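You operate a simulated robot arm through the tools that you are given. There is no shell and no other tool.

You run a simulated robot arm. Do the job below in one go: nothing can be reset, and whatever is moved stays where it is left.

Task
Line-check channel 2 with the test tone.
Fine: send the tone to it, unmute, fader to 0, then tone off; leave the other channels alone.

It is judged by the outcome, as a careful person would: the job done as asked, and still so three seconds after it is handed in. It fails if anything else is knocked over, pushed out of place, dropped, spilled or broken.

Robot
A 6-joint arm with a two-finger gripper, fixed in place. Base frame: the origin is on the floor under the middle of its stand, x ahead of it, y to its left, z up. Readings come in mm, rad, newtons and seconds.
It reaches about 718 mm from its shoulder. Its first joint turns from -1.204 to 3.002 rad. Payload 3 kg.
Tool frame: one jaw stands still; the origin (TCP) lies on its face and is the grasp point; the fingertips stand 30 mm ahead of it; z points along the fingers, y is the line along which they close. The gripper opens to 96 mm; its body begins 53 mm behind the TCP.
Orientation is that of the tool frame in the base frame, as [roll, pitch, yaw] about the fixed x, y, z axes, in that order (R = Rz(yaw) Ry(pitch) Rx(roll)). With the fingers straight down and closing along the base's y, the tool's x points along the base's -x, its y along +y and its z along -z.

Tools
- The arm moves only by the tool drive_tool. Its argument "plan" is a list that holds one entry, the list of rows, each a list of 7 numbers: the closure in counts, from 0 (fully open) to 255 (shut), then the shift along the tool's x, y, z in cm, then the turn, a rotation vector about the tool's x, y, z in rad. In form: [[[grip, x, y, z, wx, wy, wz], ...]]. A call has 1 to 20 rows; each row is the pose to reach, as a shift and turn from the pose commanded when the call began, along the tool's axes at that moment. Each row takes 0.2 s and may step no farther than 50 mm and 0.15 rad from the row before; otherwise, or with a gripper value out of range, the whole call is refused. Where a pose cannot be reached the arm comes as near as it can. A force on the tool above 50 N (or 10 N above the force at the start of the call, whichever is more), or a blocked arm, ends the call early, and 0.2 s more pass. The fingers move at their own pace (about 153 mm/s each) and stop on an object; they squeeze with about 21 N. The grip force told is the motor's: it shows also when the fingers shut on nothing. Time passes only in rows, and 0.2 s behind the last, so rows that repeat a pose let the fingers close. It gives the time, the measured TCP pose, the force on the tool (base axes), the opening and the grip force at its end, in the units of the frame above (readings bear some noise), with the torque about the TCP (base axes, N m) and any sound that the robot's microphone picked up, and new pictures: "pictures" is both (left out), scene, wrist or none.
- Cameras (640 x 400 px; columns grow to the right, rows downward): "scene" is fixed at [405.2, -503.1, 1606.9]; the picture's right is [0.59, 0.81, 0.00], its down [0.74, -0.54, -0.41] and it looks along [-0.33, 0.24, -0.91] (base axes); focal length 324 px, centre (320, 200). "wrist" rides on the gripper at [73, 22, -83] in the tool frame; the picture's right is [-0.29, 0.96, 0.00], its down [-0.66, -0.20, -0.72] and it looks along [-0.69, -0.21, 0.69] (tool axes); focal length 247 px, centre (320, 200). There is no depth. A picture from a camera that has moved, and an enlarged one, comes with that camera's place and axes in the base frame and with its lens. The place of the scene camera against the robot may be out by one fixed shift of up to 12 mm in any direction.
- lift_body(by): slides the trunk up (or, below 0, down) by that many mm; the arm rides with it, the base frame stays. It gives what a move gives, with no picture.
- close_up(camera, box): a new picture of the part [left, top, right, bottom] of that camera's present view, enlarged. The clock stands still meanwhile.
- hand_in(): hands the job in; it is judged then, once.

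Places have to be worked out from the pictures, the camera data and where the tool is seen. Open the gripper and draw the arm clear of the work before you hand the job in, unless the task says otherwise.

The tools are called after "Call:" as name(argument=value, ...) on one line, values as JSON. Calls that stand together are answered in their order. drive_tool: Moves the arm, as the interface text tells. Its arguments: {"type":"object","properties":{"plan":{"type":"array","items":{"type":"array","items":{"type":"array","items":{"type":"number"}}}},"pictures":{"type":"string","enum":["both","scene","wrist","none"]}},"required":["plan"]} The other tools are called the same way: lift_body (by) moves the trunk up or down; close_up (camera, box) takes an enlarged picture of a part of a camera's view; hand_in () hands the job in.

At the start:

```text
t: 0.0
eef_pos: [276.3, -330.6, 1267.9]
ee_rot: [-3.14, -0.001, -3.141]
wrist_force: [-0.7, -0.4, 0.4]
ft_torque: [-0.02, 0.0, -0.02]
width: 95.9
grip_force: 0.0
trunk travel left (down, up): [-846.0, 94.0]
```

scene: 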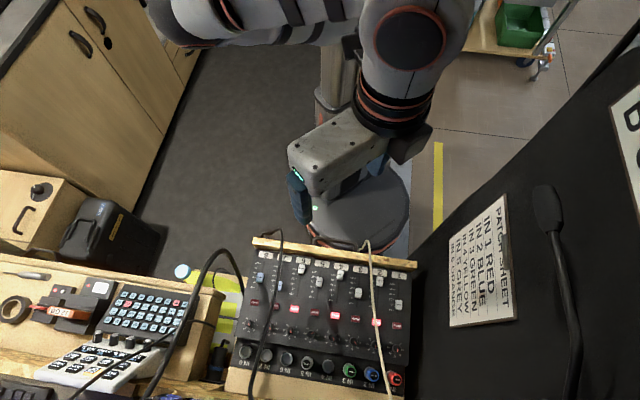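
wrist: 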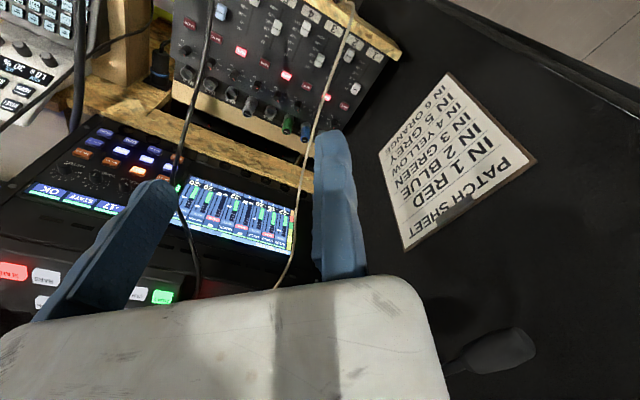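

I see a mixer with several channels, a patch sheet, and a control surface. I'll enlarge the views to read the labels before moving anything.

Call:
close_up(camera="scene", box=[220, 220, 430, 400])

Call:
close_up(camera="scene", box=[0, 240, 240, 400])

Call:
close_up(camera="scene", box=[430, 180, 530, 340])

Call:
close_up(camera="wrist", box=[160, 0, 410, 160])

Call:
close_up(camera="wrist", box=[0, 100, 320, 310])

Call:
close_up(camera="wrist", box=[370, 60, 550, 260])

```text
2.22 times, centred on (325, 310) of scene
camera zoom: at [405.2, -503.1, 1606.9], right [0.59, 0.81, 0.0], down [0.74, -0.54, -0.41], along [-0.33, 0.24, -0.91], focal length 720 px, centre (309, -44)
```

zoom: 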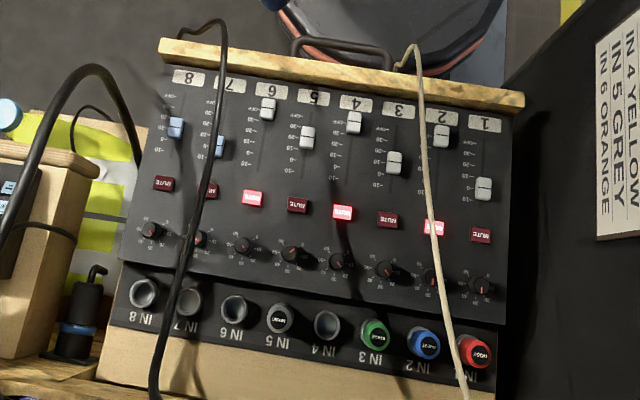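

```text
2.50 times, centred on (120, 320) of scene
camera zoom: at [405.2, -503.1, 1606.9], right [0.59, 0.81, 0.0], down [0.74, -0.54, -0.41], along [-0.33, 0.24, -0.91], focal length 810 px, centre (820, -100)
```

zoom: 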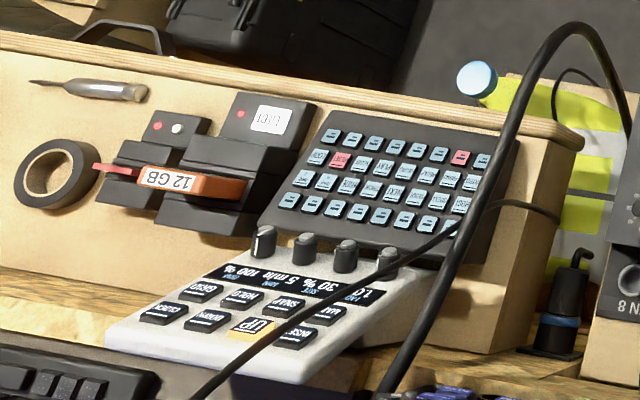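

```text
2.50 times, centred on (480, 260) of scene
camera zoom: at [405.2, -503.1, 1606.9], right [0.59, 0.81, 0.0], down [0.74, -0.54, -0.41], along [-0.33, 0.24, -0.91], focal length 810 px, centre (-80, 50)
```

zoom: 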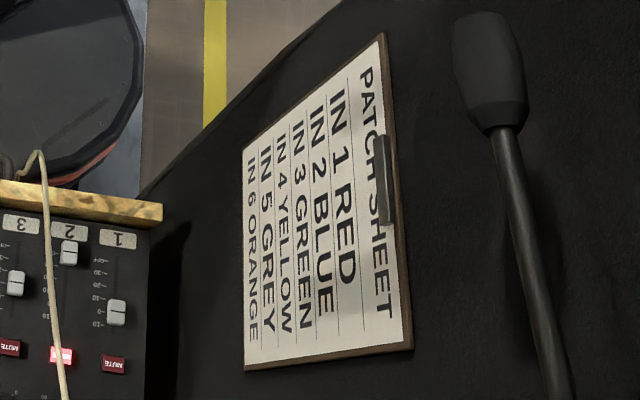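

```text
2.50 times, centred on (285, 80) of wrist
camera zoom: at [204.0, -308.1, 1351.1], right [0.29, 0.96, 0.0], down [0.66, -0.2, 0.72], along [0.69, -0.21, -0.69], focal length 617 px, centre (408, 500)
```

zoom: 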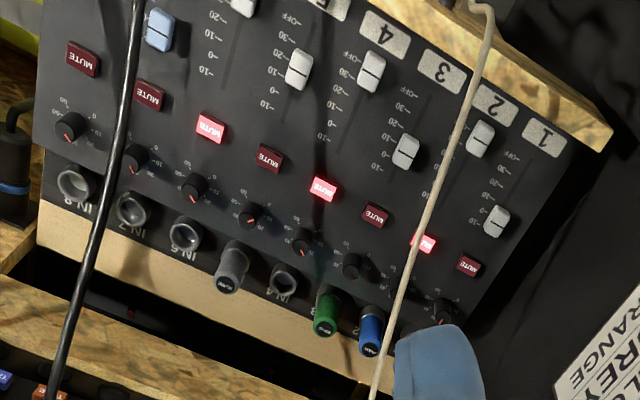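

```text
1.90 times, centred on (160, 205) of wrist
camera zoom: at [204.0, -308.1, 1351.1], right [0.29, 0.96, 0.0], down [0.66, -0.2, 0.72], along [0.69, -0.21, -0.69], focal length 470 px, centre (625, 190)
```

zoom: 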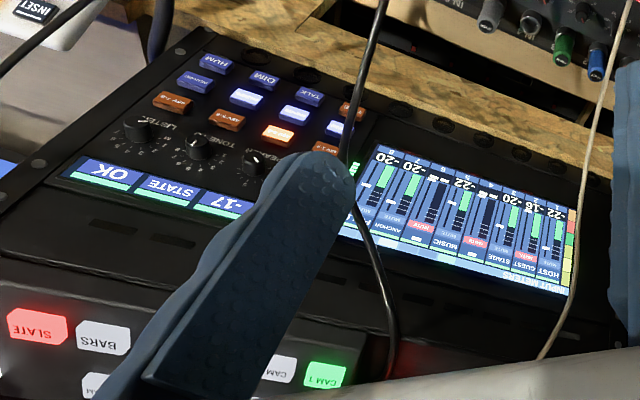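

```text
2.00 times, centred on (460, 160) of wrist
camera zoom: at [204.0, -308.1, 1351.1], right [0.29, 0.96, 0.0], down [0.66, -0.2, 0.72], along [0.69, -0.21, -0.69], focal length 494 px, centre (40, 280)
```

zoom: 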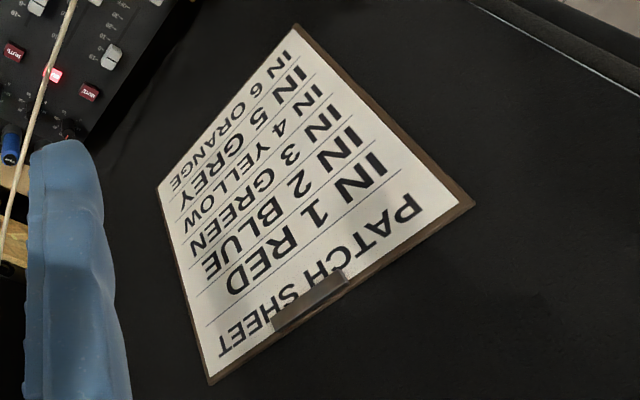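

Triangulating both views puts the mixer around z≈790 mm with its row of channels running about 45° in the base frame. There is a gooseneck mic head near (441,-238,1300). I lower the trunk 150 mm, which moves straight down over clear space, to get a closer look.

Call:
lift_body(by=-150)

```text
t: 1.8
eef_pos: [275.9, -331.2, 1118.4]
ee_rot: [-3.14, 0.0, -3.141]
wrist_force: [0.2, 0.0, -0.2]
ft_torque: [0.02, -0.02, 0.02]
width: 95.9
grip_force: 0.0
trunk travel left (down, up): [-696.0, 244.0]
```

The trunk is down to TCP z=1118 with nothing touched. I take close-ups from the wrist.

Call:
close_up(camera="wrist", box=[0, 0, 640, 400])

Call:
close_up(camera="scene", box=[0, 0, 640, 400])

```text
1.00 times, centred on (320, 200) of wrist (not enlarged: the box is as wide or as high as the picture)
camera zoom: at [203.9, -307.9, 1201.1], right [0.29, 0.96, 0.0], down [0.66, -0.2, 0.72], along [0.69, -0.21, -0.69], focal length 247 px, centre (320, 200)
```

zoom: 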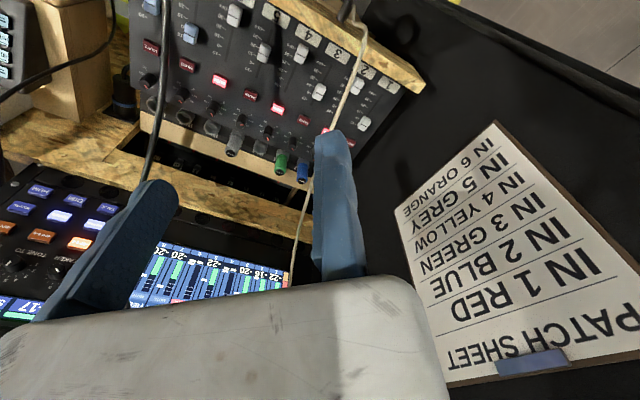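

```text
1.00 times, centred on (320, 200) of scene (not enlarged: the box is as wide or as high as the picture)
camera zoom: at [405.2, -503.1, 1606.9], right [0.59, 0.81, 0.0], down [0.74, -0.54, -0.41], along [-0.33, 0.24, -0.91], focal length 324 px, centre (320, 200)
```

zoom: 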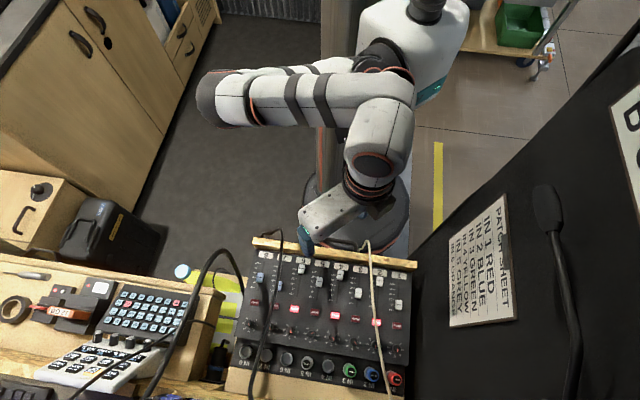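

The arm is clear over the near edge of the mixer. I close the gripper and turn it about its axis so the wrist camera faces along the desk, to read the panel with the TONE control.

Call:
drive_tool(plan=[[[255, 0, 0, 0, 0, 0, 0.12], [255, 0, 0, 0, 0, 0, 0.24], [255, 0, 0, 0, 0, 0, 0.36], [255, 0, 0, 0, 0, 0, 0.48], [255, 0, 0, 0, 0, 0, 0.48]]], pictures="both")

```text
t: 3.0
eef_pos: [275.5, -331.0, 1117.5]
ee_rot: [-3.141, 0.0, 2.66]
wrist_force: [0.1, -0.3, 0.1]
ft_torque: [0.03, -0.01, -0.02]
width: 0.0
grip_force: 21.0
trunk travel left (down, up): [-696.0, 244.0]
camera wrist: at [222.9, -276.6, 1201.1], right [0.7, 0.71, 0.0], down [0.49, -0.49, 0.72], along [0.51, -0.51, -0.69], focal length 247 px, centre (320, 200)
```

scene: 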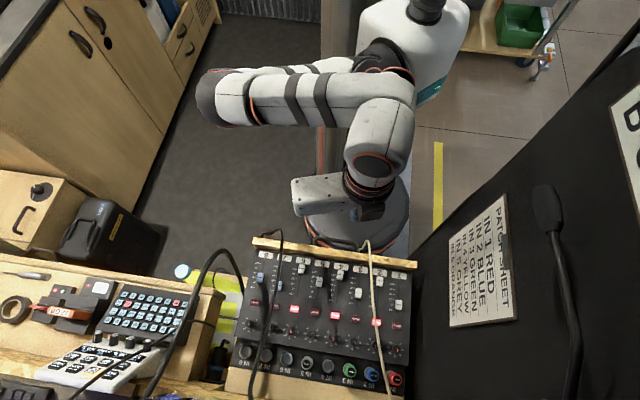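
wrist: 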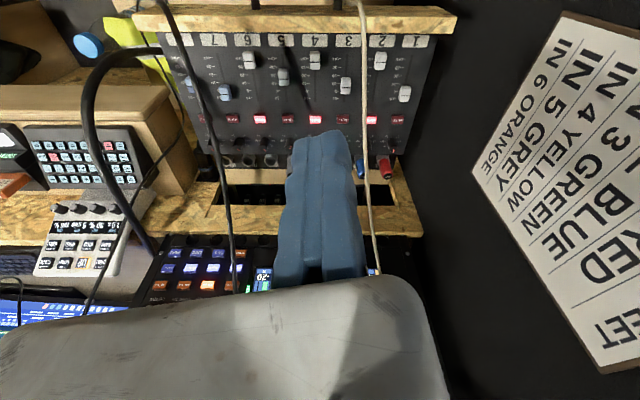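

The panel with TONE sits higher (about z=1020) and behind the mixer, hidden by the gripper from here. I raise the trunk 200 mm to look at it squarely.

Call:
lift_body(by=200)

Call:
close_up(camera="wrist", box=[0, 0, 640, 400])

Call:
close_up(camera="wrist", box=[120, 120, 300, 280])

Call:
close_up(camera="wrist", box=[240, 120, 440, 280])

```text
t: 5.1
eef_pos: [275.6, -331.0, 1318.1]
ee_rot: [-3.139, 0.0, 2.661]
wrist_force: [0.4, -0.1, 0.1]
ft_torque: [0.0, 0.03, -0.01]
width: 0.1
grip_force: 20.9
trunk travel left (down, up): [-896.0, 44.0]
```

```text
1.00 times, centred on (320, 200) of wrist (not enlarged: the box is as wide or as high as the picture)
camera zoom: at [222.8, -276.8, 1401.1], right [0.7, 0.71, 0.0], down [0.49, -0.48, 0.72], along [0.51, -0.51, -0.69], focal length 247 px, centre (320, 200)
```

zoom: 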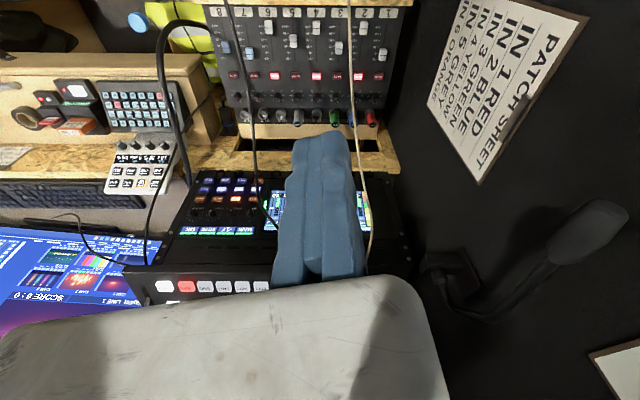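

```text
2.50 times, centred on (210, 200) of wrist
camera zoom: at [222.8, -276.8, 1401.1], right [0.7, 0.71, 0.0], down [0.49, -0.48, 0.72], along [0.51, -0.51, -0.69], focal length 617 px, centre (595, 200)
```

zoom: 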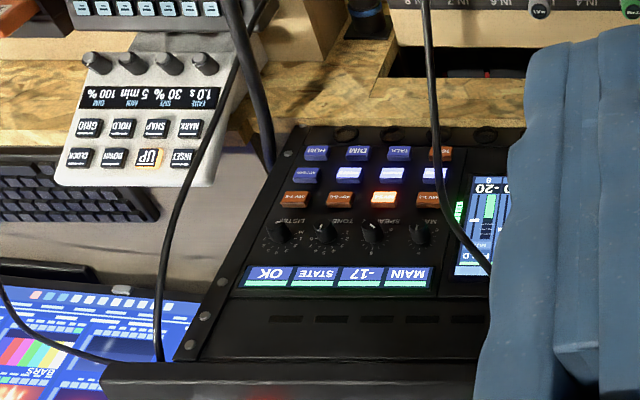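

```text
2.50 times, centred on (340, 200) of wrist
camera zoom: at [222.8, -276.8, 1401.1], right [0.7, 0.71, 0.0], down [0.49, -0.48, 0.72], along [0.51, -0.51, -0.69], focal length 617 px, centre (270, 200)
```

zoom: 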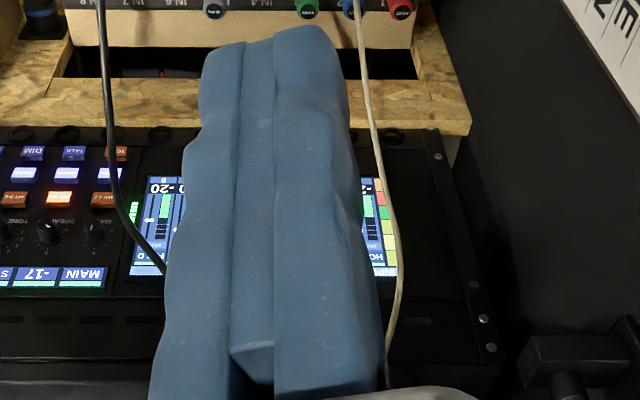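

The panel is visible at the lower middle. I zoom in further on its buttons and knobs to read the labels.

Call:
close_up(camera="wrist", box=[188, 168, 244, 204])

Call:
close_up(camera="wrist", box=[224, 168, 280, 204])

Call:
close_up(camera="wrist", box=[176, 200, 272, 250])

Call:
close_up(camera="wrist", box=[130, 270, 290, 310])

```text
11.11 times, centred on (216, 186) of wrist
camera zoom: at [222.8, -276.8, 1401.1], right [0.7, 0.71, 0.0], down [0.49, -0.48, 0.72], along [0.51, -0.51, -0.69], focal length 2744 px, centre (1476, 356)
```

zoom: 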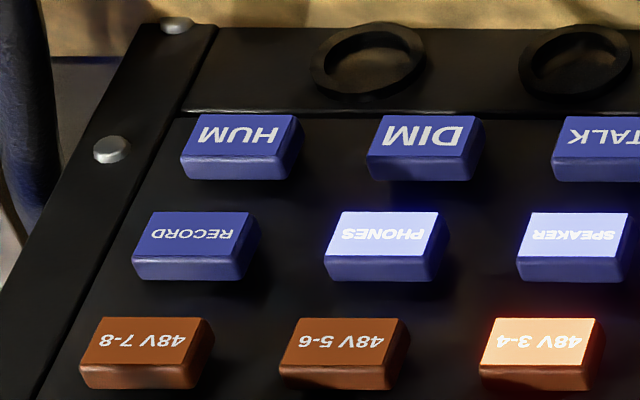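

```text
11.11 times, centred on (252, 186) of wrist
camera zoom: at [222.8, -276.8, 1401.1], right [0.7, 0.71, 0.0], down [0.49, -0.48, 0.72], along [0.51, -0.51, -0.69], focal length 2744 px, centre (1076, 356)
```

zoom: 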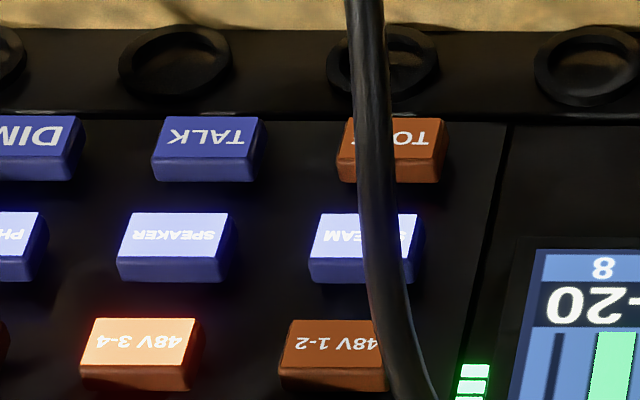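

```text
6.67 times, centred on (224, 225) of wrist
camera zoom: at [222.8, -276.8, 1401.1], right [0.7, 0.71, 0.0], down [0.49, -0.48, 0.72], along [0.51, -0.51, -0.69], focal length 1646 px, centre (960, 33)
```

zoom: 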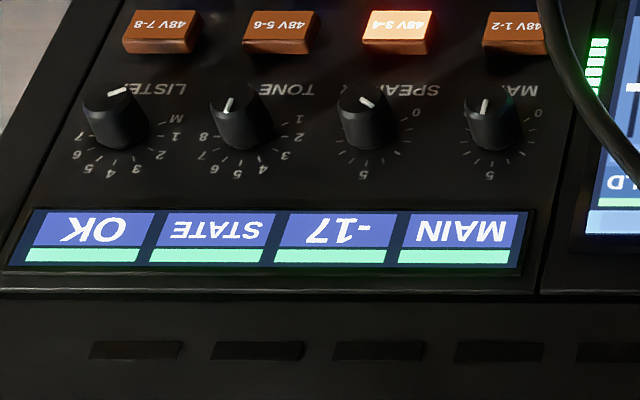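

```text
4.00 times, centred on (210, 290) of wrist
camera zoom: at [222.8, -276.8, 1401.1], right [0.7, 0.71, 0.0], down [0.49, -0.48, 0.72], along [0.51, -0.51, -0.69], focal length 988 px, centre (760, -160)
```

zoom: 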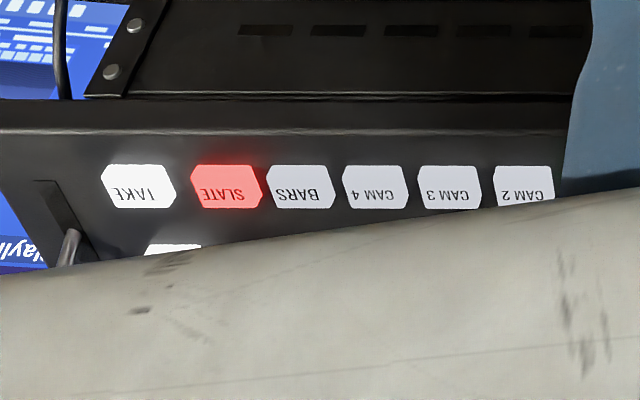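

Now it's clear: there is a TONE selector knob (1–8) and an orange TONE button (unlit). I zoom in on the TONE knob and on the mixer's channel 2 strip.

Call:
close_up(camera="wrist", box=[198, 206, 230, 228])

Call:
close_up(camera="wrist", box=[330, 5, 410, 65])

Call:
close_up(camera="wrist", box=[320, 60, 400, 130])

Call:
close_up(camera="scene", box=[350, 255, 420, 305])

Call:
close_up(camera="scene", box=[340, 300, 420, 395])

```text
16.00 times, centred on (214, 217) of wrist
camera zoom: at [222.8, -276.8, 1401.1], right [0.7, 0.71, 0.0], down [0.49, -0.48, 0.72], along [0.51, -0.51, -0.69], focal length 3952 px, centre (2016, -72)
```

zoom: 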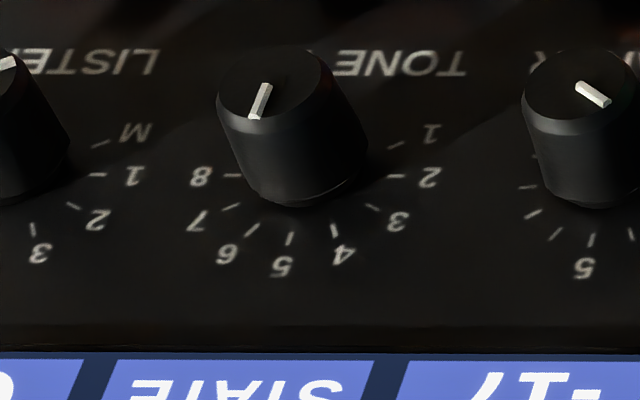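

```text
6.67 times, centred on (370, 35) of wrist
camera zoom: at [222.8, -276.8, 1401.1], right [0.7, 0.71, 0.0], down [0.49, -0.48, 0.72], along [0.51, -0.51, -0.69], focal length 1646 px, centre (-13, 1300)
```

zoom: 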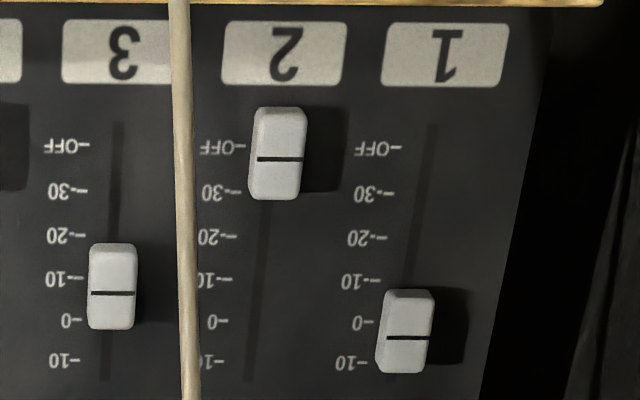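

```text
5.71 times, centred on (360, 95) of wrist
camera zoom: at [222.8, -276.8, 1401.1], right [0.7, 0.71, 0.0], down [0.49, -0.48, 0.72], along [0.51, -0.51, -0.69], focal length 1411 px, centre (91, 800)
```

zoom: 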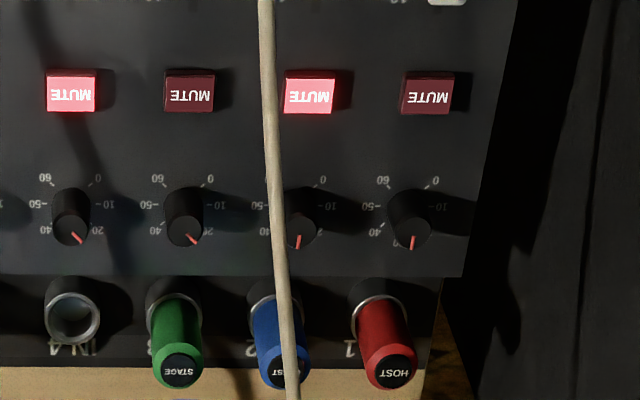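

```text
8.00 times, centred on (385, 280) of scene
camera zoom: at [405.2, -503.1, 1606.9], right [0.59, 0.81, 0.0], down [0.74, -0.54, -0.41], along [-0.33, 0.24, -0.91], focal length 2594 px, centre (-200, -440)
```

zoom: 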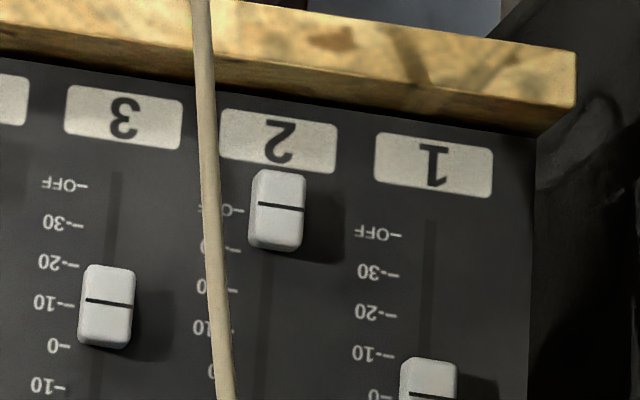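

```text
4.21 times, centred on (380, 348) of scene
camera zoom: at [405.2, -503.1, 1606.9], right [0.59, 0.81, 0.0], down [0.74, -0.54, -0.41], along [-0.33, 0.24, -0.91], focal length 1365 px, centre (67, -421)
```

zoom: 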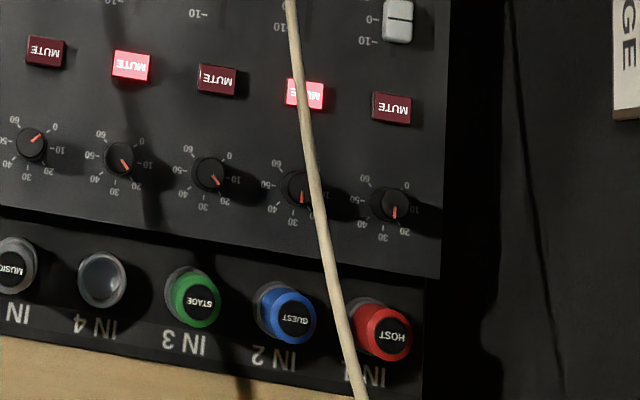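

Reading the panel: the TONE selector is currently at 5 (needs 2), and the TONE button is unlit. Channel 2's mute is lit and its fader is near OFF. I tilt the camera and move 100 mm forward at this height to view the panel unobstructed, keeping clear of the mic.

Call:
drive_tool(plan=[[[255, -1.196, -0.3625, 0, 0.0163, -0.0538, 0], [255, -2.392, -0.725, 0, 0.0326, -0.1077, 0], [255, -3.588, -1.0875, 0, 0.0489, -0.1615, 0], [255, -4.785, -1.45, 0, 0.0652, -0.2153, 0], [255, -5.98, -1.8125, 0, 0.0816, -0.2692, 0], [255, -7.178, -2.175, 0, 0.0979, -0.323, 0], [255, -8.374, -2.5375, 0, 0.1142, -0.3769, 0], [255, -9.57, -2.9, 0, 0.1305, -0.4307, 0]]], pictures="both")

```text
t: 6.9
eef_pos: [355.9, -397.6, 1321.6]
ee_rot: [-3.002, 0.428, 2.69]
wrist_force: [0.6, -0.4, 0.2]
ft_torque: [0.02, 0.05, 0.01]
width: 0.1
grip_force: 20.5
out of reach, approached as far as the arm can: row 5, 6, 7, 8
trunk travel left (down, up): [-896.0, 44.0]
camera wrist: at [282.3, -323.7, 1364.6], right [0.7, 0.71, 0.0], down [0.22, -0.22, 0.95], along [0.68, -0.67, -0.31], focal length 247 px, centre (320, 200)
```

scene: 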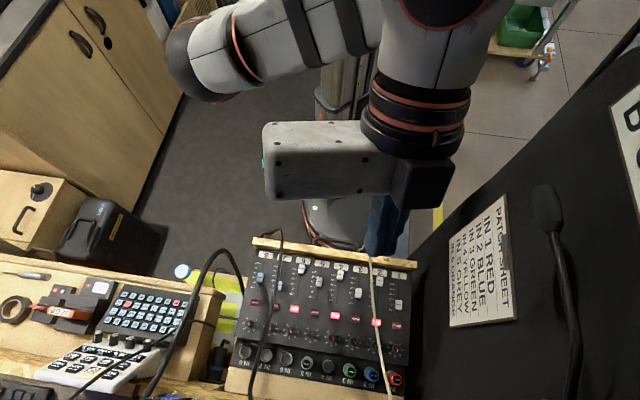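
wrist: 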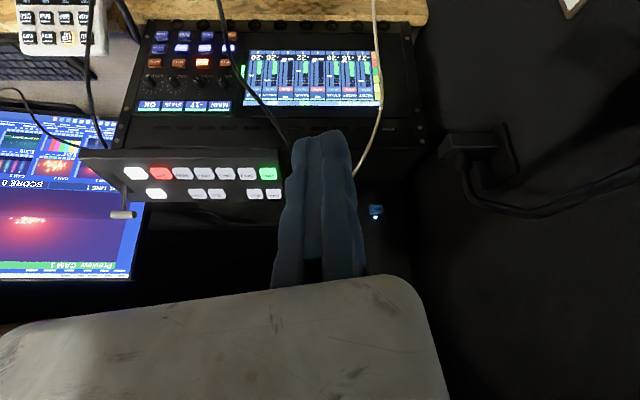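

The arm hit its reach limit partway at this height, but the panel is now well in view. I zoom in on its parts for locating them.

Call:
close_up(camera="wrist", box=[120, 20, 260, 120])

Call:
close_up(camera="wrist", box=[230, 20, 400, 130])

Call:
close_up(camera="wrist", box=[140, 65, 190, 97])

Call:
close_up(camera="wrist", box=[195, 20, 255, 60])

Call:
close_up(camera="scene", box=[160, 0, 520, 225])

```text
4.00 times, centred on (190, 70) of wrist
camera zoom: at [282.3, -323.7, 1364.6], right [0.7, 0.71, 0.0], down [0.22, -0.22, 0.95], along [0.68, -0.67, -0.31], focal length 988 px, centre (840, 720)
```

zoom: 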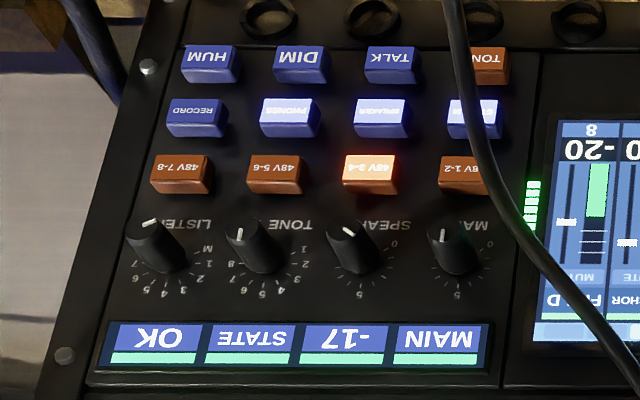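

```text
3.64 times, centred on (315, 75) of wrist
camera zoom: at [282.3, -323.7, 1364.6], right [0.7, 0.71, 0.0], down [0.22, -0.22, 0.95], along [0.68, -0.67, -0.31], focal length 898 px, centre (338, 654)
```

zoom: 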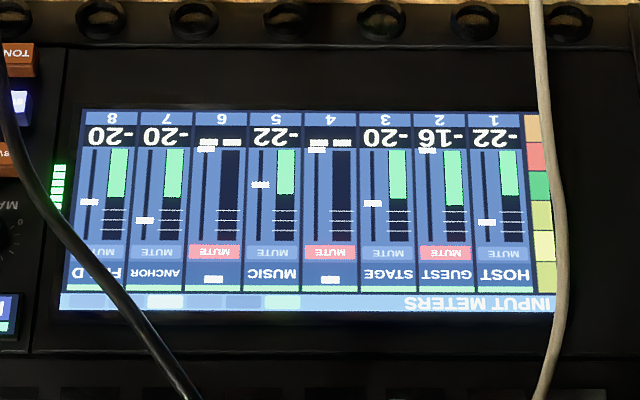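

```text
12.50 times, centred on (165, 81) of wrist
camera zoom: at [282.3, -323.7, 1364.6], right [0.7, 0.71, 0.0], down [0.22, -0.22, 0.95], along [0.68, -0.67, -0.31], focal length 3087 px, centre (2258, 1688)
```

zoom: 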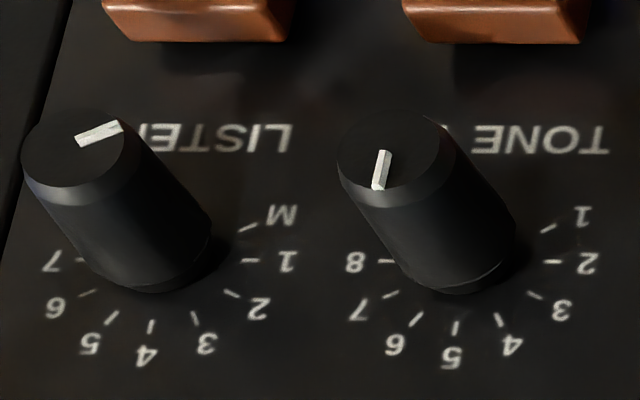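

```text
10.00 times, centred on (225, 40) of wrist
camera zoom: at [282.3, -323.7, 1364.6], right [0.7, 0.71, 0.0], down [0.22, -0.22, 0.95], along [0.68, -0.67, -0.31], focal length 2470 px, centre (1270, 1800)
```

zoom: 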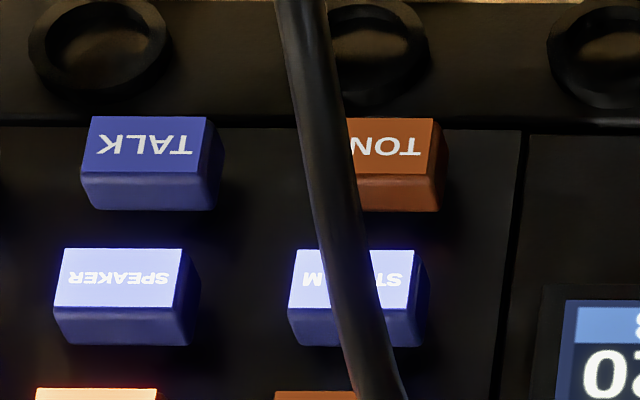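

```text
1.78 times, centred on (340, 112) of scene
camera zoom: at [405.2, -503.1, 1606.9], right [0.59, 0.81, 0.0], down [0.74, -0.54, -0.41], along [-0.33, 0.24, -0.91], focal length 576 px, centre (284, 356)
```

zoom: 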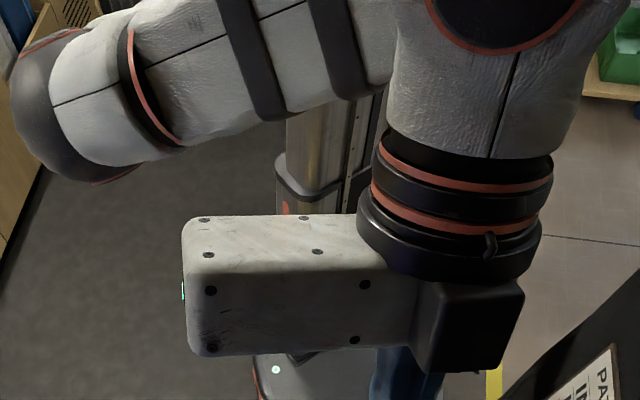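

The geometry is clearer: the mixer face is roughly horizontal at z≈805, and the upper panel is nearly vertical at about 760 mm along the desk direction. TONE button is near z≈955 and the TONE knob near z≈1055, with a black cable hanging about 60 mm in front. I lower the trunk 200 mm and look at the arm's shoulder to judge reach.

Call:
lift_body(by=-200)

Call:
close_up(camera="scene", box=[160, 0, 520, 260])

Call:
close_up(camera="wrist", box=[0, 0, 640, 400])

```text
t: 9.1
eef_pos: [355.7, -397.4, 1124.0]
ee_rot: [-3.001, 0.428, 2.69]
wrist_force: [0.8, -1.1, -0.5]
ft_torque: [0.0, -0.01, -0.02]
width: 0.2
grip_force: 20.2
trunk travel left (down, up): [-696.0, 244.0]
```

```text
1.54 times, centred on (340, 130) of scene
camera zoom: at [405.2, -503.1, 1606.9], right [0.59, 0.81, 0.0], down [0.74, -0.54, -0.41], along [-0.33, 0.24, -0.91], focal length 499 px, centre (289, 308)
```

zoom: 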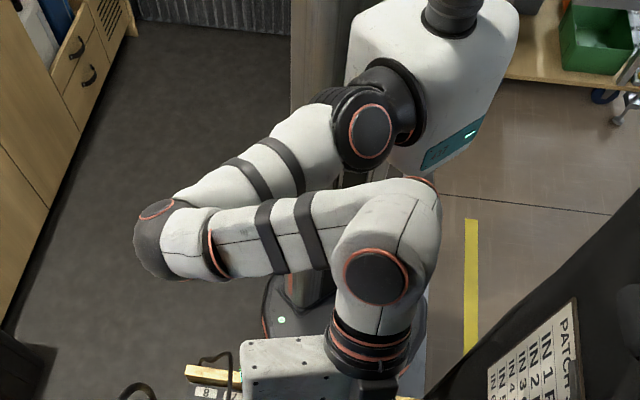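

```text
1.00 times, centred on (320, 200) of wrist (not enlarged: the box is as wide or as high as the picture)
camera zoom: at [281.5, -323.2, 1165.0], right [0.7, 0.71, 0.0], down [0.22, -0.22, 0.95], along [0.68, -0.67, -0.31], focal length 247 px, centre (320, 200)
```

zoom: 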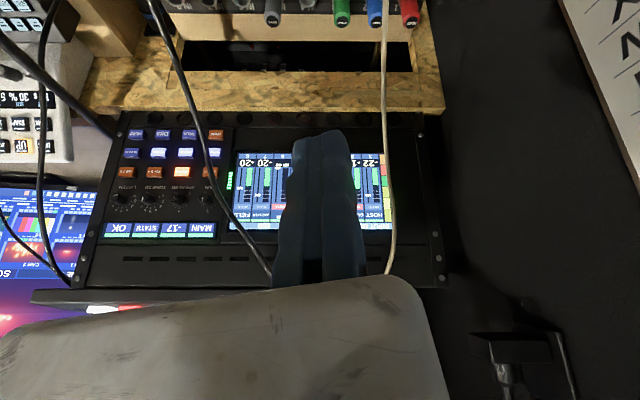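

The arm is mounted on the torso's side and the shoulder is around (50,-110,1100), so the panel should be within reach. I zoom into the panel from here for a precise triangulation, with a 200 mm vertical baseline to the earlier view.

Call:
close_up(camera="wrist", box=[100, 110, 240, 200])

Call:
close_up(camera="wrist", box=[110, 160, 200, 215])

Call:
close_up(camera="wrist", box=[180, 110, 260, 160])

Call:
close_up(camera="wrist", box=[180, 160, 300, 290])

```text
4.44 times, centred on (170, 155) of wrist
camera zoom: at [281.5, -323.2, 1165.0], right [0.7, 0.71, 0.0], down [0.22, -0.22, 0.95], along [0.68, -0.67, -0.31], focal length 1098 px, centre (987, 400)
```

zoom: 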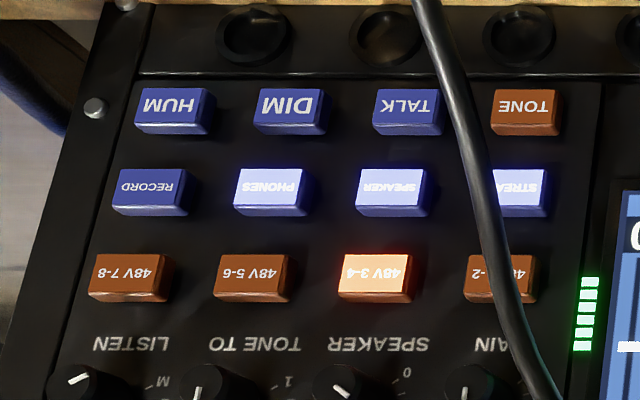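

```text
7.11 times, centred on (155, 188) of wrist
camera zoom: at [281.5, -323.2, 1165.0], right [0.7, 0.71, 0.0], down [0.22, -0.22, 0.95], along [0.68, -0.67, -0.31], focal length 1756 px, centre (1493, 289)
```

zoom: 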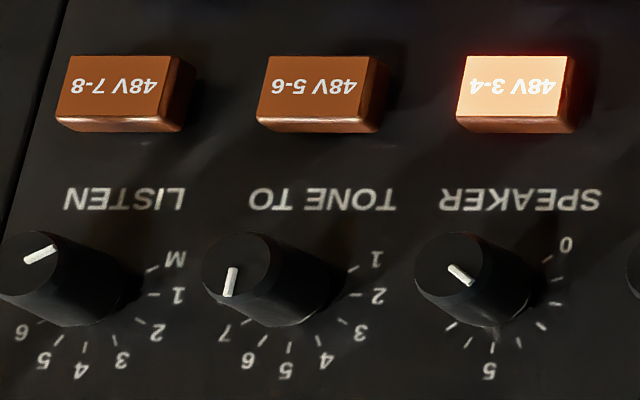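

```text
8.00 times, centred on (220, 135) of wrist
camera zoom: at [281.5, -323.2, 1165.0], right [0.7, 0.71, 0.0], down [0.22, -0.22, 0.95], along [0.68, -0.67, -0.31], focal length 1976 px, centre (1120, 720)
```

zoom: 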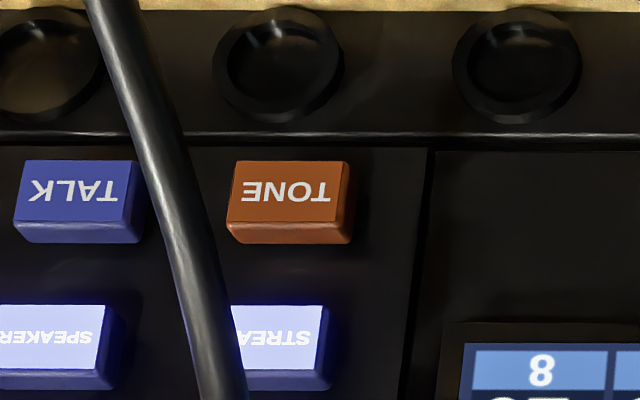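

```text
3.08 times, centred on (240, 225) of wrist
camera zoom: at [281.5, -323.2, 1165.0], right [0.7, 0.71, 0.0], down [0.22, -0.22, 0.95], along [0.68, -0.67, -0.31], focal length 760 px, centre (566, 123)
```

zoom: 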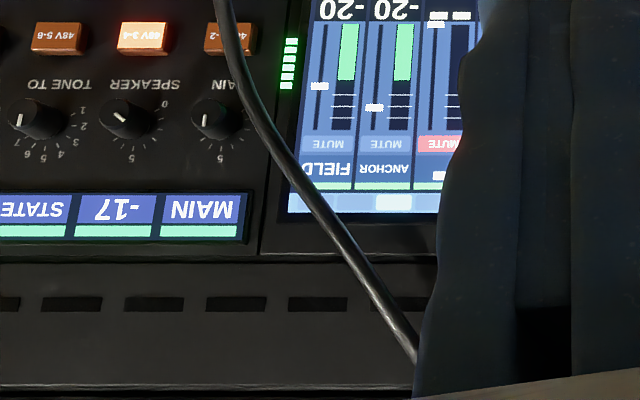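

The panel is vertical at v≈759 (along-desk axis), with the TONE button face at about (399,-663,955) and the TONE TO knob at about (348,-725,1058). A black cable hangs in a plane near the TONE button's left edge. I look closely at the gripper's shape to judge clearances.

Call:
close_up(camera="scene", box=[270, 190, 420, 290])

Call:
close_up(camera="scene", box=[180, 200, 300, 290])

```text
4.00 times, centred on (345, 240) of scene
camera zoom: at [405.2, -503.1, 1606.9], right [0.59, 0.81, 0.0], down [0.74, -0.54, -0.41], along [-0.33, 0.24, -0.91], focal length 1297 px, centre (220, 40)
```

zoom: 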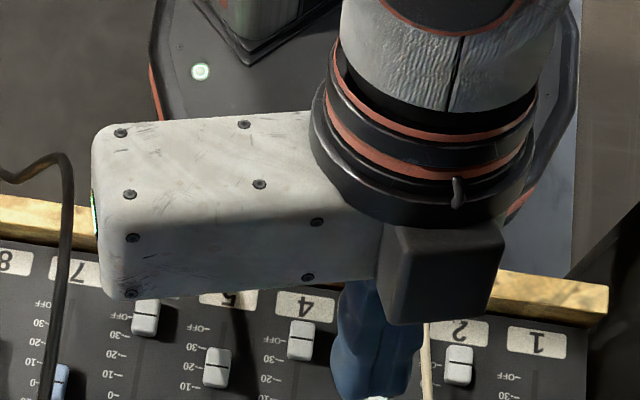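

```text
4.44 times, centred on (240, 245) of scene
camera zoom: at [405.2, -503.1, 1606.9], right [0.59, 0.81, 0.0], down [0.74, -0.54, -0.41], along [-0.33, 0.24, -0.91], focal length 1441 px, centre (676, 0)
```

zoom: 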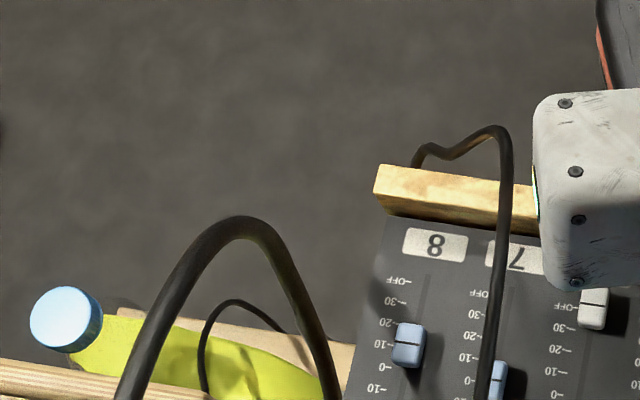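

The gripper's body extends about 90 mm on the moving-jaw side and 40 mm on the fixed-jaw side. To locate the hanging cables properly I shift 190 mm sideways (toward the operator's right) at this height and look again.

Call:
drive_tool(plan=[[[255, 1.1, -3.65, 0, 0, 0, 0], [255, 2.2, -7.3, 0, 0, 0, 0], [255, 3.3, -10.95, 0, 0, 0, 0], [255, 4.4, -14.6, 0, 0, 0, 0], [255, 5.51, -18.24, 0, 0, 0, 0]]], pictures="both")

Call:
close_up(camera="wrist", box=[160, 0, 420, 160])

Call:
close_up(camera="wrist", box=[0, 0, 320, 200])

```text
t: 10.3
eef_pos: [289.8, -571.4, 1189.1]
ee_rot: [-3.006, 0.427, 2.692]
wrist_force: [-1.1, -0.5, -0.2]
ft_torque: [0.02, 0.02, -0.02]
width: 0.0
grip_force: 21.4
out of reach, approached as far as the arm can: row 1, 2, 3, 4, 5
trunk travel left (down, up): [-696.0, 244.0]
camera wrist: at [217.2, -498.5, 1230.6], right [0.7, 0.71, 0.0], down [0.22, -0.22, 0.95], along [0.68, -0.67, -0.31], focal length 247 px, centre (320, 200)
```

scene: 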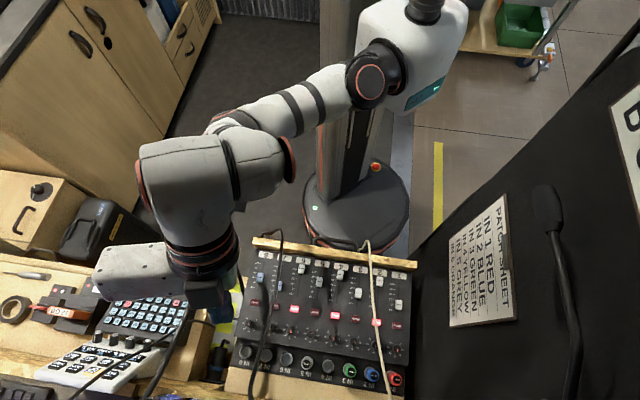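
wrist: 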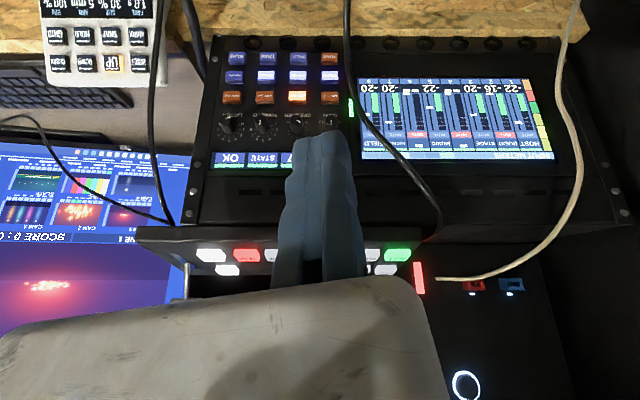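

```text
2.46 times, centred on (290, 80) of wrist
camera zoom: at [217.2, -498.5, 1230.6], right [0.7, 0.71, 0.0], down [0.22, -0.22, 0.95], along [0.68, -0.67, -0.31], focal length 608 px, centre (394, 495)
```

zoom: 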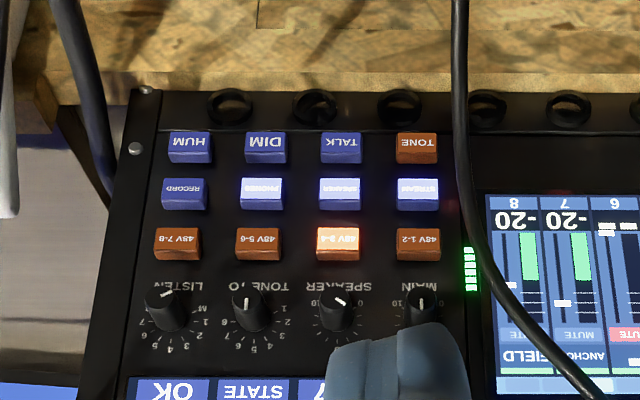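

```text
2.00 times, centred on (160, 100) of wrist
camera zoom: at [217.2, -498.5, 1230.6], right [0.7, 0.71, 0.0], down [0.22, -0.22, 0.95], along [0.68, -0.67, -0.31], focal length 494 px, centre (640, 400)
```

zoom: 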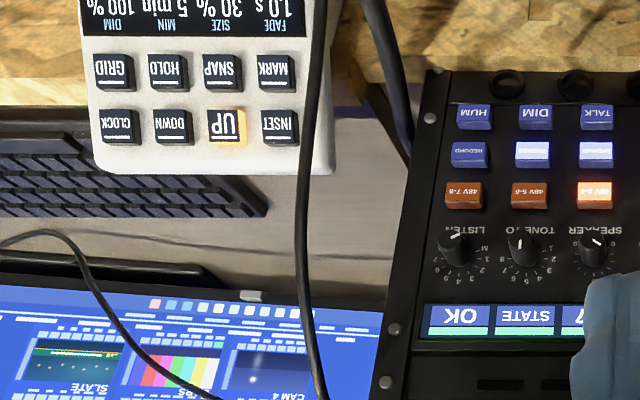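

The arm seems limited when its wrist is above the shoulder, so I'll work with the shoulder higher. From the new view, the black cable runs at about u≈-172 (v 667→724, z 981→1058), and a thin cable runs near u≈-340…-366. I raise the trunk 200 mm before levelling the fingers.

Call:
lift_body(by=200)

```text
t: 12.5
eef_pos: [291.4, -569.7, 1390.1]
ee_rot: [-3.003, 0.427, 2.693]
wrist_force: [0.9, -0.1, 0.1]
ft_torque: [0.01, -0.01, 0.02]
width: 0.2
grip_force: 20.7
trunk travel left (down, up): [-896.0, 44.0]
```

Trunk is up with TCP at z≈1390. Now I lower the tool about 200 mm relative to the shoulder while tilting the fingers toward horizontal, staying well in front of the cables.

Call:
drive_tool(plan=[[[255, 0.6, -0.16, 2.0, 0.0325, -0.1072, 0], [255, 1.2, -0.32, 4.0, 0.065, -0.2144, 0], [255, 1.8, -0.48, 6.0, 0.0975, -0.3216, 0], [255, 2.4, -0.64, 8.0, 0.13, -0.4288, 0], [255, 3.0, -0.8, 10.0, 0.1625, -0.536, 0], [255, 3.5, -0.95, 12.0, 0.195, -0.6432, 0], [255, 4.0, -1.1, 14.0, 0.2275, -0.7504, 0], [255, 4.55, -1.25, 16.0, 0.26, -0.8576, 0], [255, 5.1, -1.4, 18.0, 0.2925, -0.9648, 0], [255, 5.62, -1.55, 19.6, 0.325, -1.072, 0]]], pictures="both")

```text
t: 14.7
eef_pos: [416.3, -415.2, 1165.8]
ee_rot: [-1.586, 1.276, -2.365]
wrist_force: [0.9, 0.5, 0.1]
ft_torque: [-0.02, -0.04, 0.01]
width: 0.0
grip_force: 21.1
out of reach, approached as far as the arm can: row 1, 2, 3, 4, 5, 6, 7, 8, 9, 10
trunk travel left (down, up): [-896.0, 44.0]
camera wrist: at [357.8, -356.2, 1088.9], right [0.7, 0.71, 0.0], down [-0.51, 0.5, 0.69], along [0.49, -0.49, 0.72], focal length 247 px, centre (320, 200)
```

scene: 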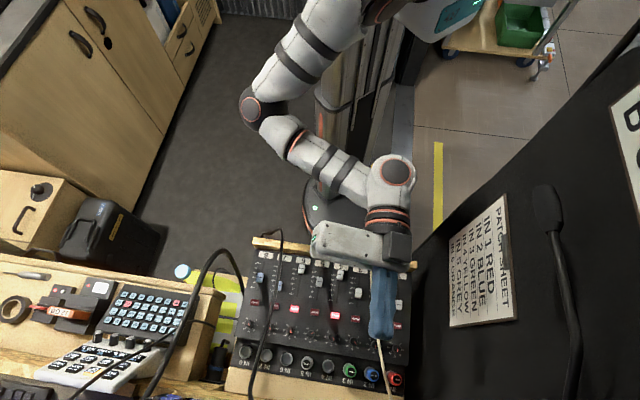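
wrist: 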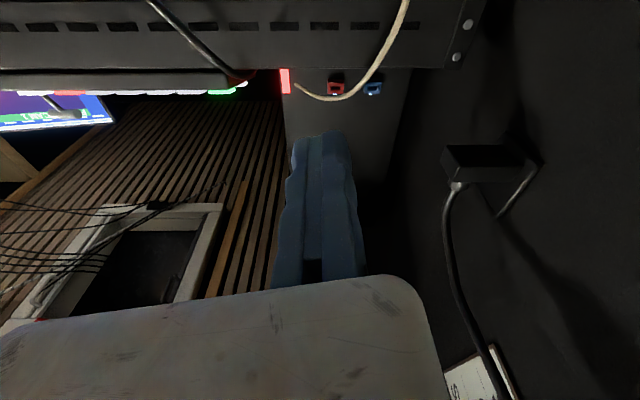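

The arm swung to a different spot than asked (416,-415,1166), so that target wasn't reachable from this posture. I send one zero-shift row to learn whether the commanded pose is still the unreachable one.

Call:
drive_tool(plan=[[[255, 0, 0, 0, 0, 0, 0]]], pictures="none")

```text
t: 15.1
eef_pos: [412.4, -416.5, 1166.9]
ee_rot: [-1.576, 1.279, -2.356]
wrist_force: [0.2, 0.8, 1.0]
ft_torque: [0.04, 0.02, -0.02]
width: 0.0
grip_force: 21.1
trunk travel left (down, up): [-896.0, 44.0]
```

The commanded pose was reset to the achieved one, good. I study the arm's posture in the scene to understand its reach.

Call:
close_up(camera="scene", box=[220, 0, 480, 160])

Call:
close_up(camera="scene", box=[290, 140, 440, 260])

Call:
close_up(camera="scene", box=[320, 250, 440, 400])

```text
2.46 times, centred on (350, 80) of scene
camera zoom: at [405.2, -503.1, 1606.9], right [0.59, 0.81, 0.0], down [0.74, -0.54, -0.41], along [-0.33, 0.24, -0.91], focal length 798 px, centre (246, 495)
```

zoom: 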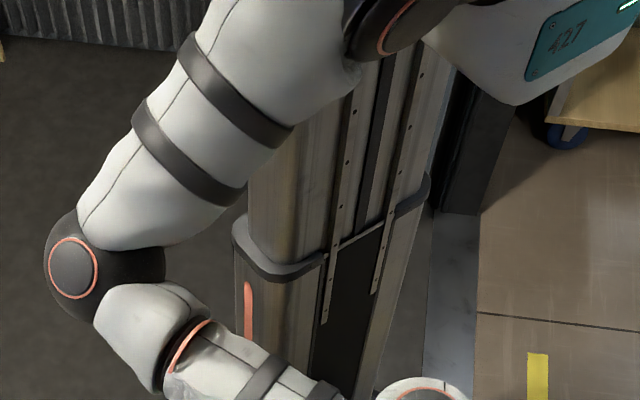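

```text
3.33 times, centred on (365, 200) of scene
camera zoom: at [405.2, -503.1, 1606.9], right [0.59, 0.81, 0.0], down [0.74, -0.54, -0.41], along [-0.33, 0.24, -0.91], focal length 1081 px, centre (170, 200)
```

zoom: 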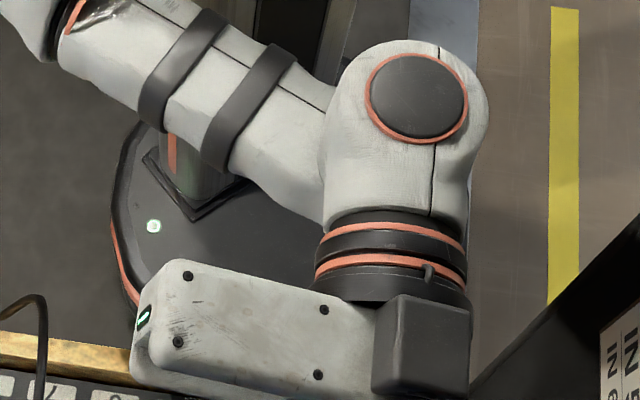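

```text
2.67 times, centred on (380, 325) of scene
camera zoom: at [405.2, -503.1, 1606.9], right [0.59, 0.81, 0.0], down [0.74, -0.54, -0.41], along [-0.33, 0.24, -0.91], focal length 864 px, centre (160, -133)
```

zoom: 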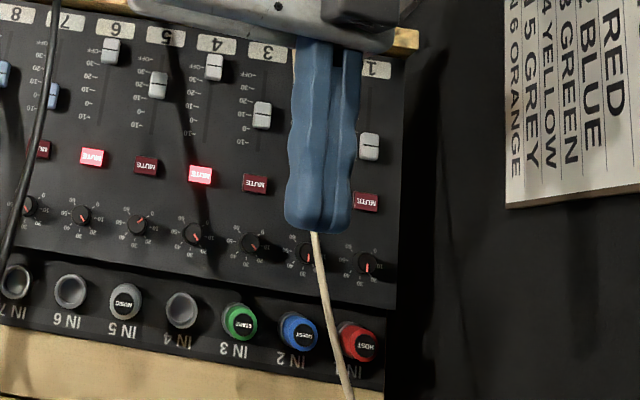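

The arm turns out to be a shoulder–elbow–roll-wrist design whose wrist bend was at its limit in the earlier posture; the current posture is healthy. I slide 150 mm toward −u (operator's right) with the fingers level and check that it tracks.

Call:
drive_tool(plan=[[[255, 0.87, -2.88, 0, 0, 0, 0], [255, 1.74, -5.76, 0, 0, 0, 0], [255, 2.61, -8.64, 0, 0, 0, 0], [255, 3.48, -11.52, 0, 0, 0, 0], [255, 4.35, -14.4, 0, 0, 0, 0]]], pictures="both")

```text
t: 16.3
eef_pos: [402.6, -428.3, 1163.9]
ee_rot: [-1.576, 1.275, -2.349]
wrist_force: [-0.7, 0.7, -1.4]
ft_torque: [-0.02, 0.01, 0.02]
width: 0.0
grip_force: 20.6
out of reach, approached as far as the arm can: row 1, 2, 3, 4, 5
trunk travel left (down, up): [-896.0, 44.0]
camera wrist: at [345.1, -370.6, 1087.7], right [0.7, 0.71, 0.0], down [-0.52, 0.5, 0.69], along [0.49, -0.48, 0.72], focal length 247 px, centre (320, 200)
```

scene: 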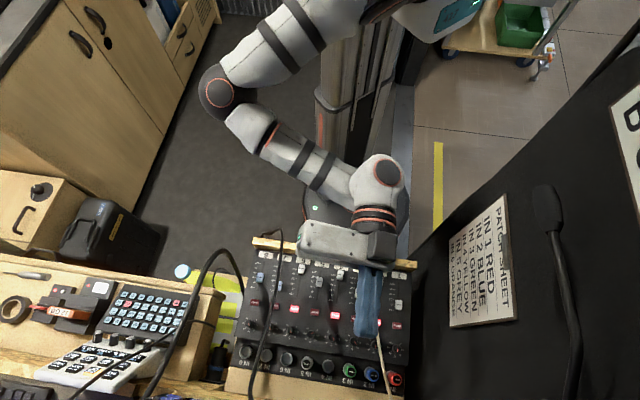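
wrist: 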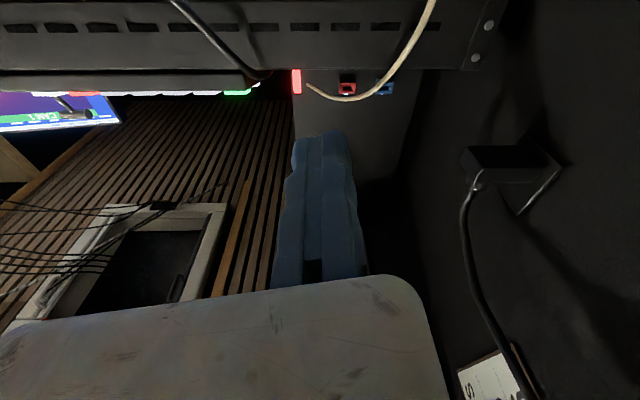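

Only 16 mm of travel: the first joint appears to sit at its lower limit when the wrist is below the shoulder. So I should keep the wrist level with or above the shoulder: I'll raise the tool about 236 mm relative to the body, slide toward −u in free air, and then bring the trunk down.

Call:
drive_tool(plan=[[[255, -3.77, -1.14, 0, 0, 0, 0], [255, -7.54, -2.28, 0, 0, 0, 0], [255, -11.3, -3.42, 0, 0, 0, 0], [255, -15.07, -4.56, 0, 0, 0, 0], [255, -18.84, -5.7, 0, 0, 0, 0], [255, -22.6, -6.84, 0, 0, 0, 0]]], pictures="scene")

```text
t: 17.7
eef_pos: [417.3, -395.7, 1378.1]
ee_rot: [-1.576, 1.277, -2.359]
wrist_force: [0.3, -0.8, 0.7]
ft_torque: [-0.02, 0.0, -0.03]
width: 0.0
grip_force: 20.9
out of reach, approached as far as the arm can: row 1, 2, 3, 4, 5, 6
trunk travel left (down, up): [-896.0, 44.0]
```

scene: 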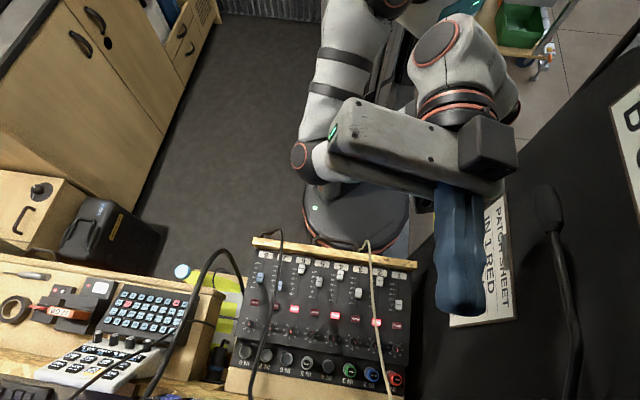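

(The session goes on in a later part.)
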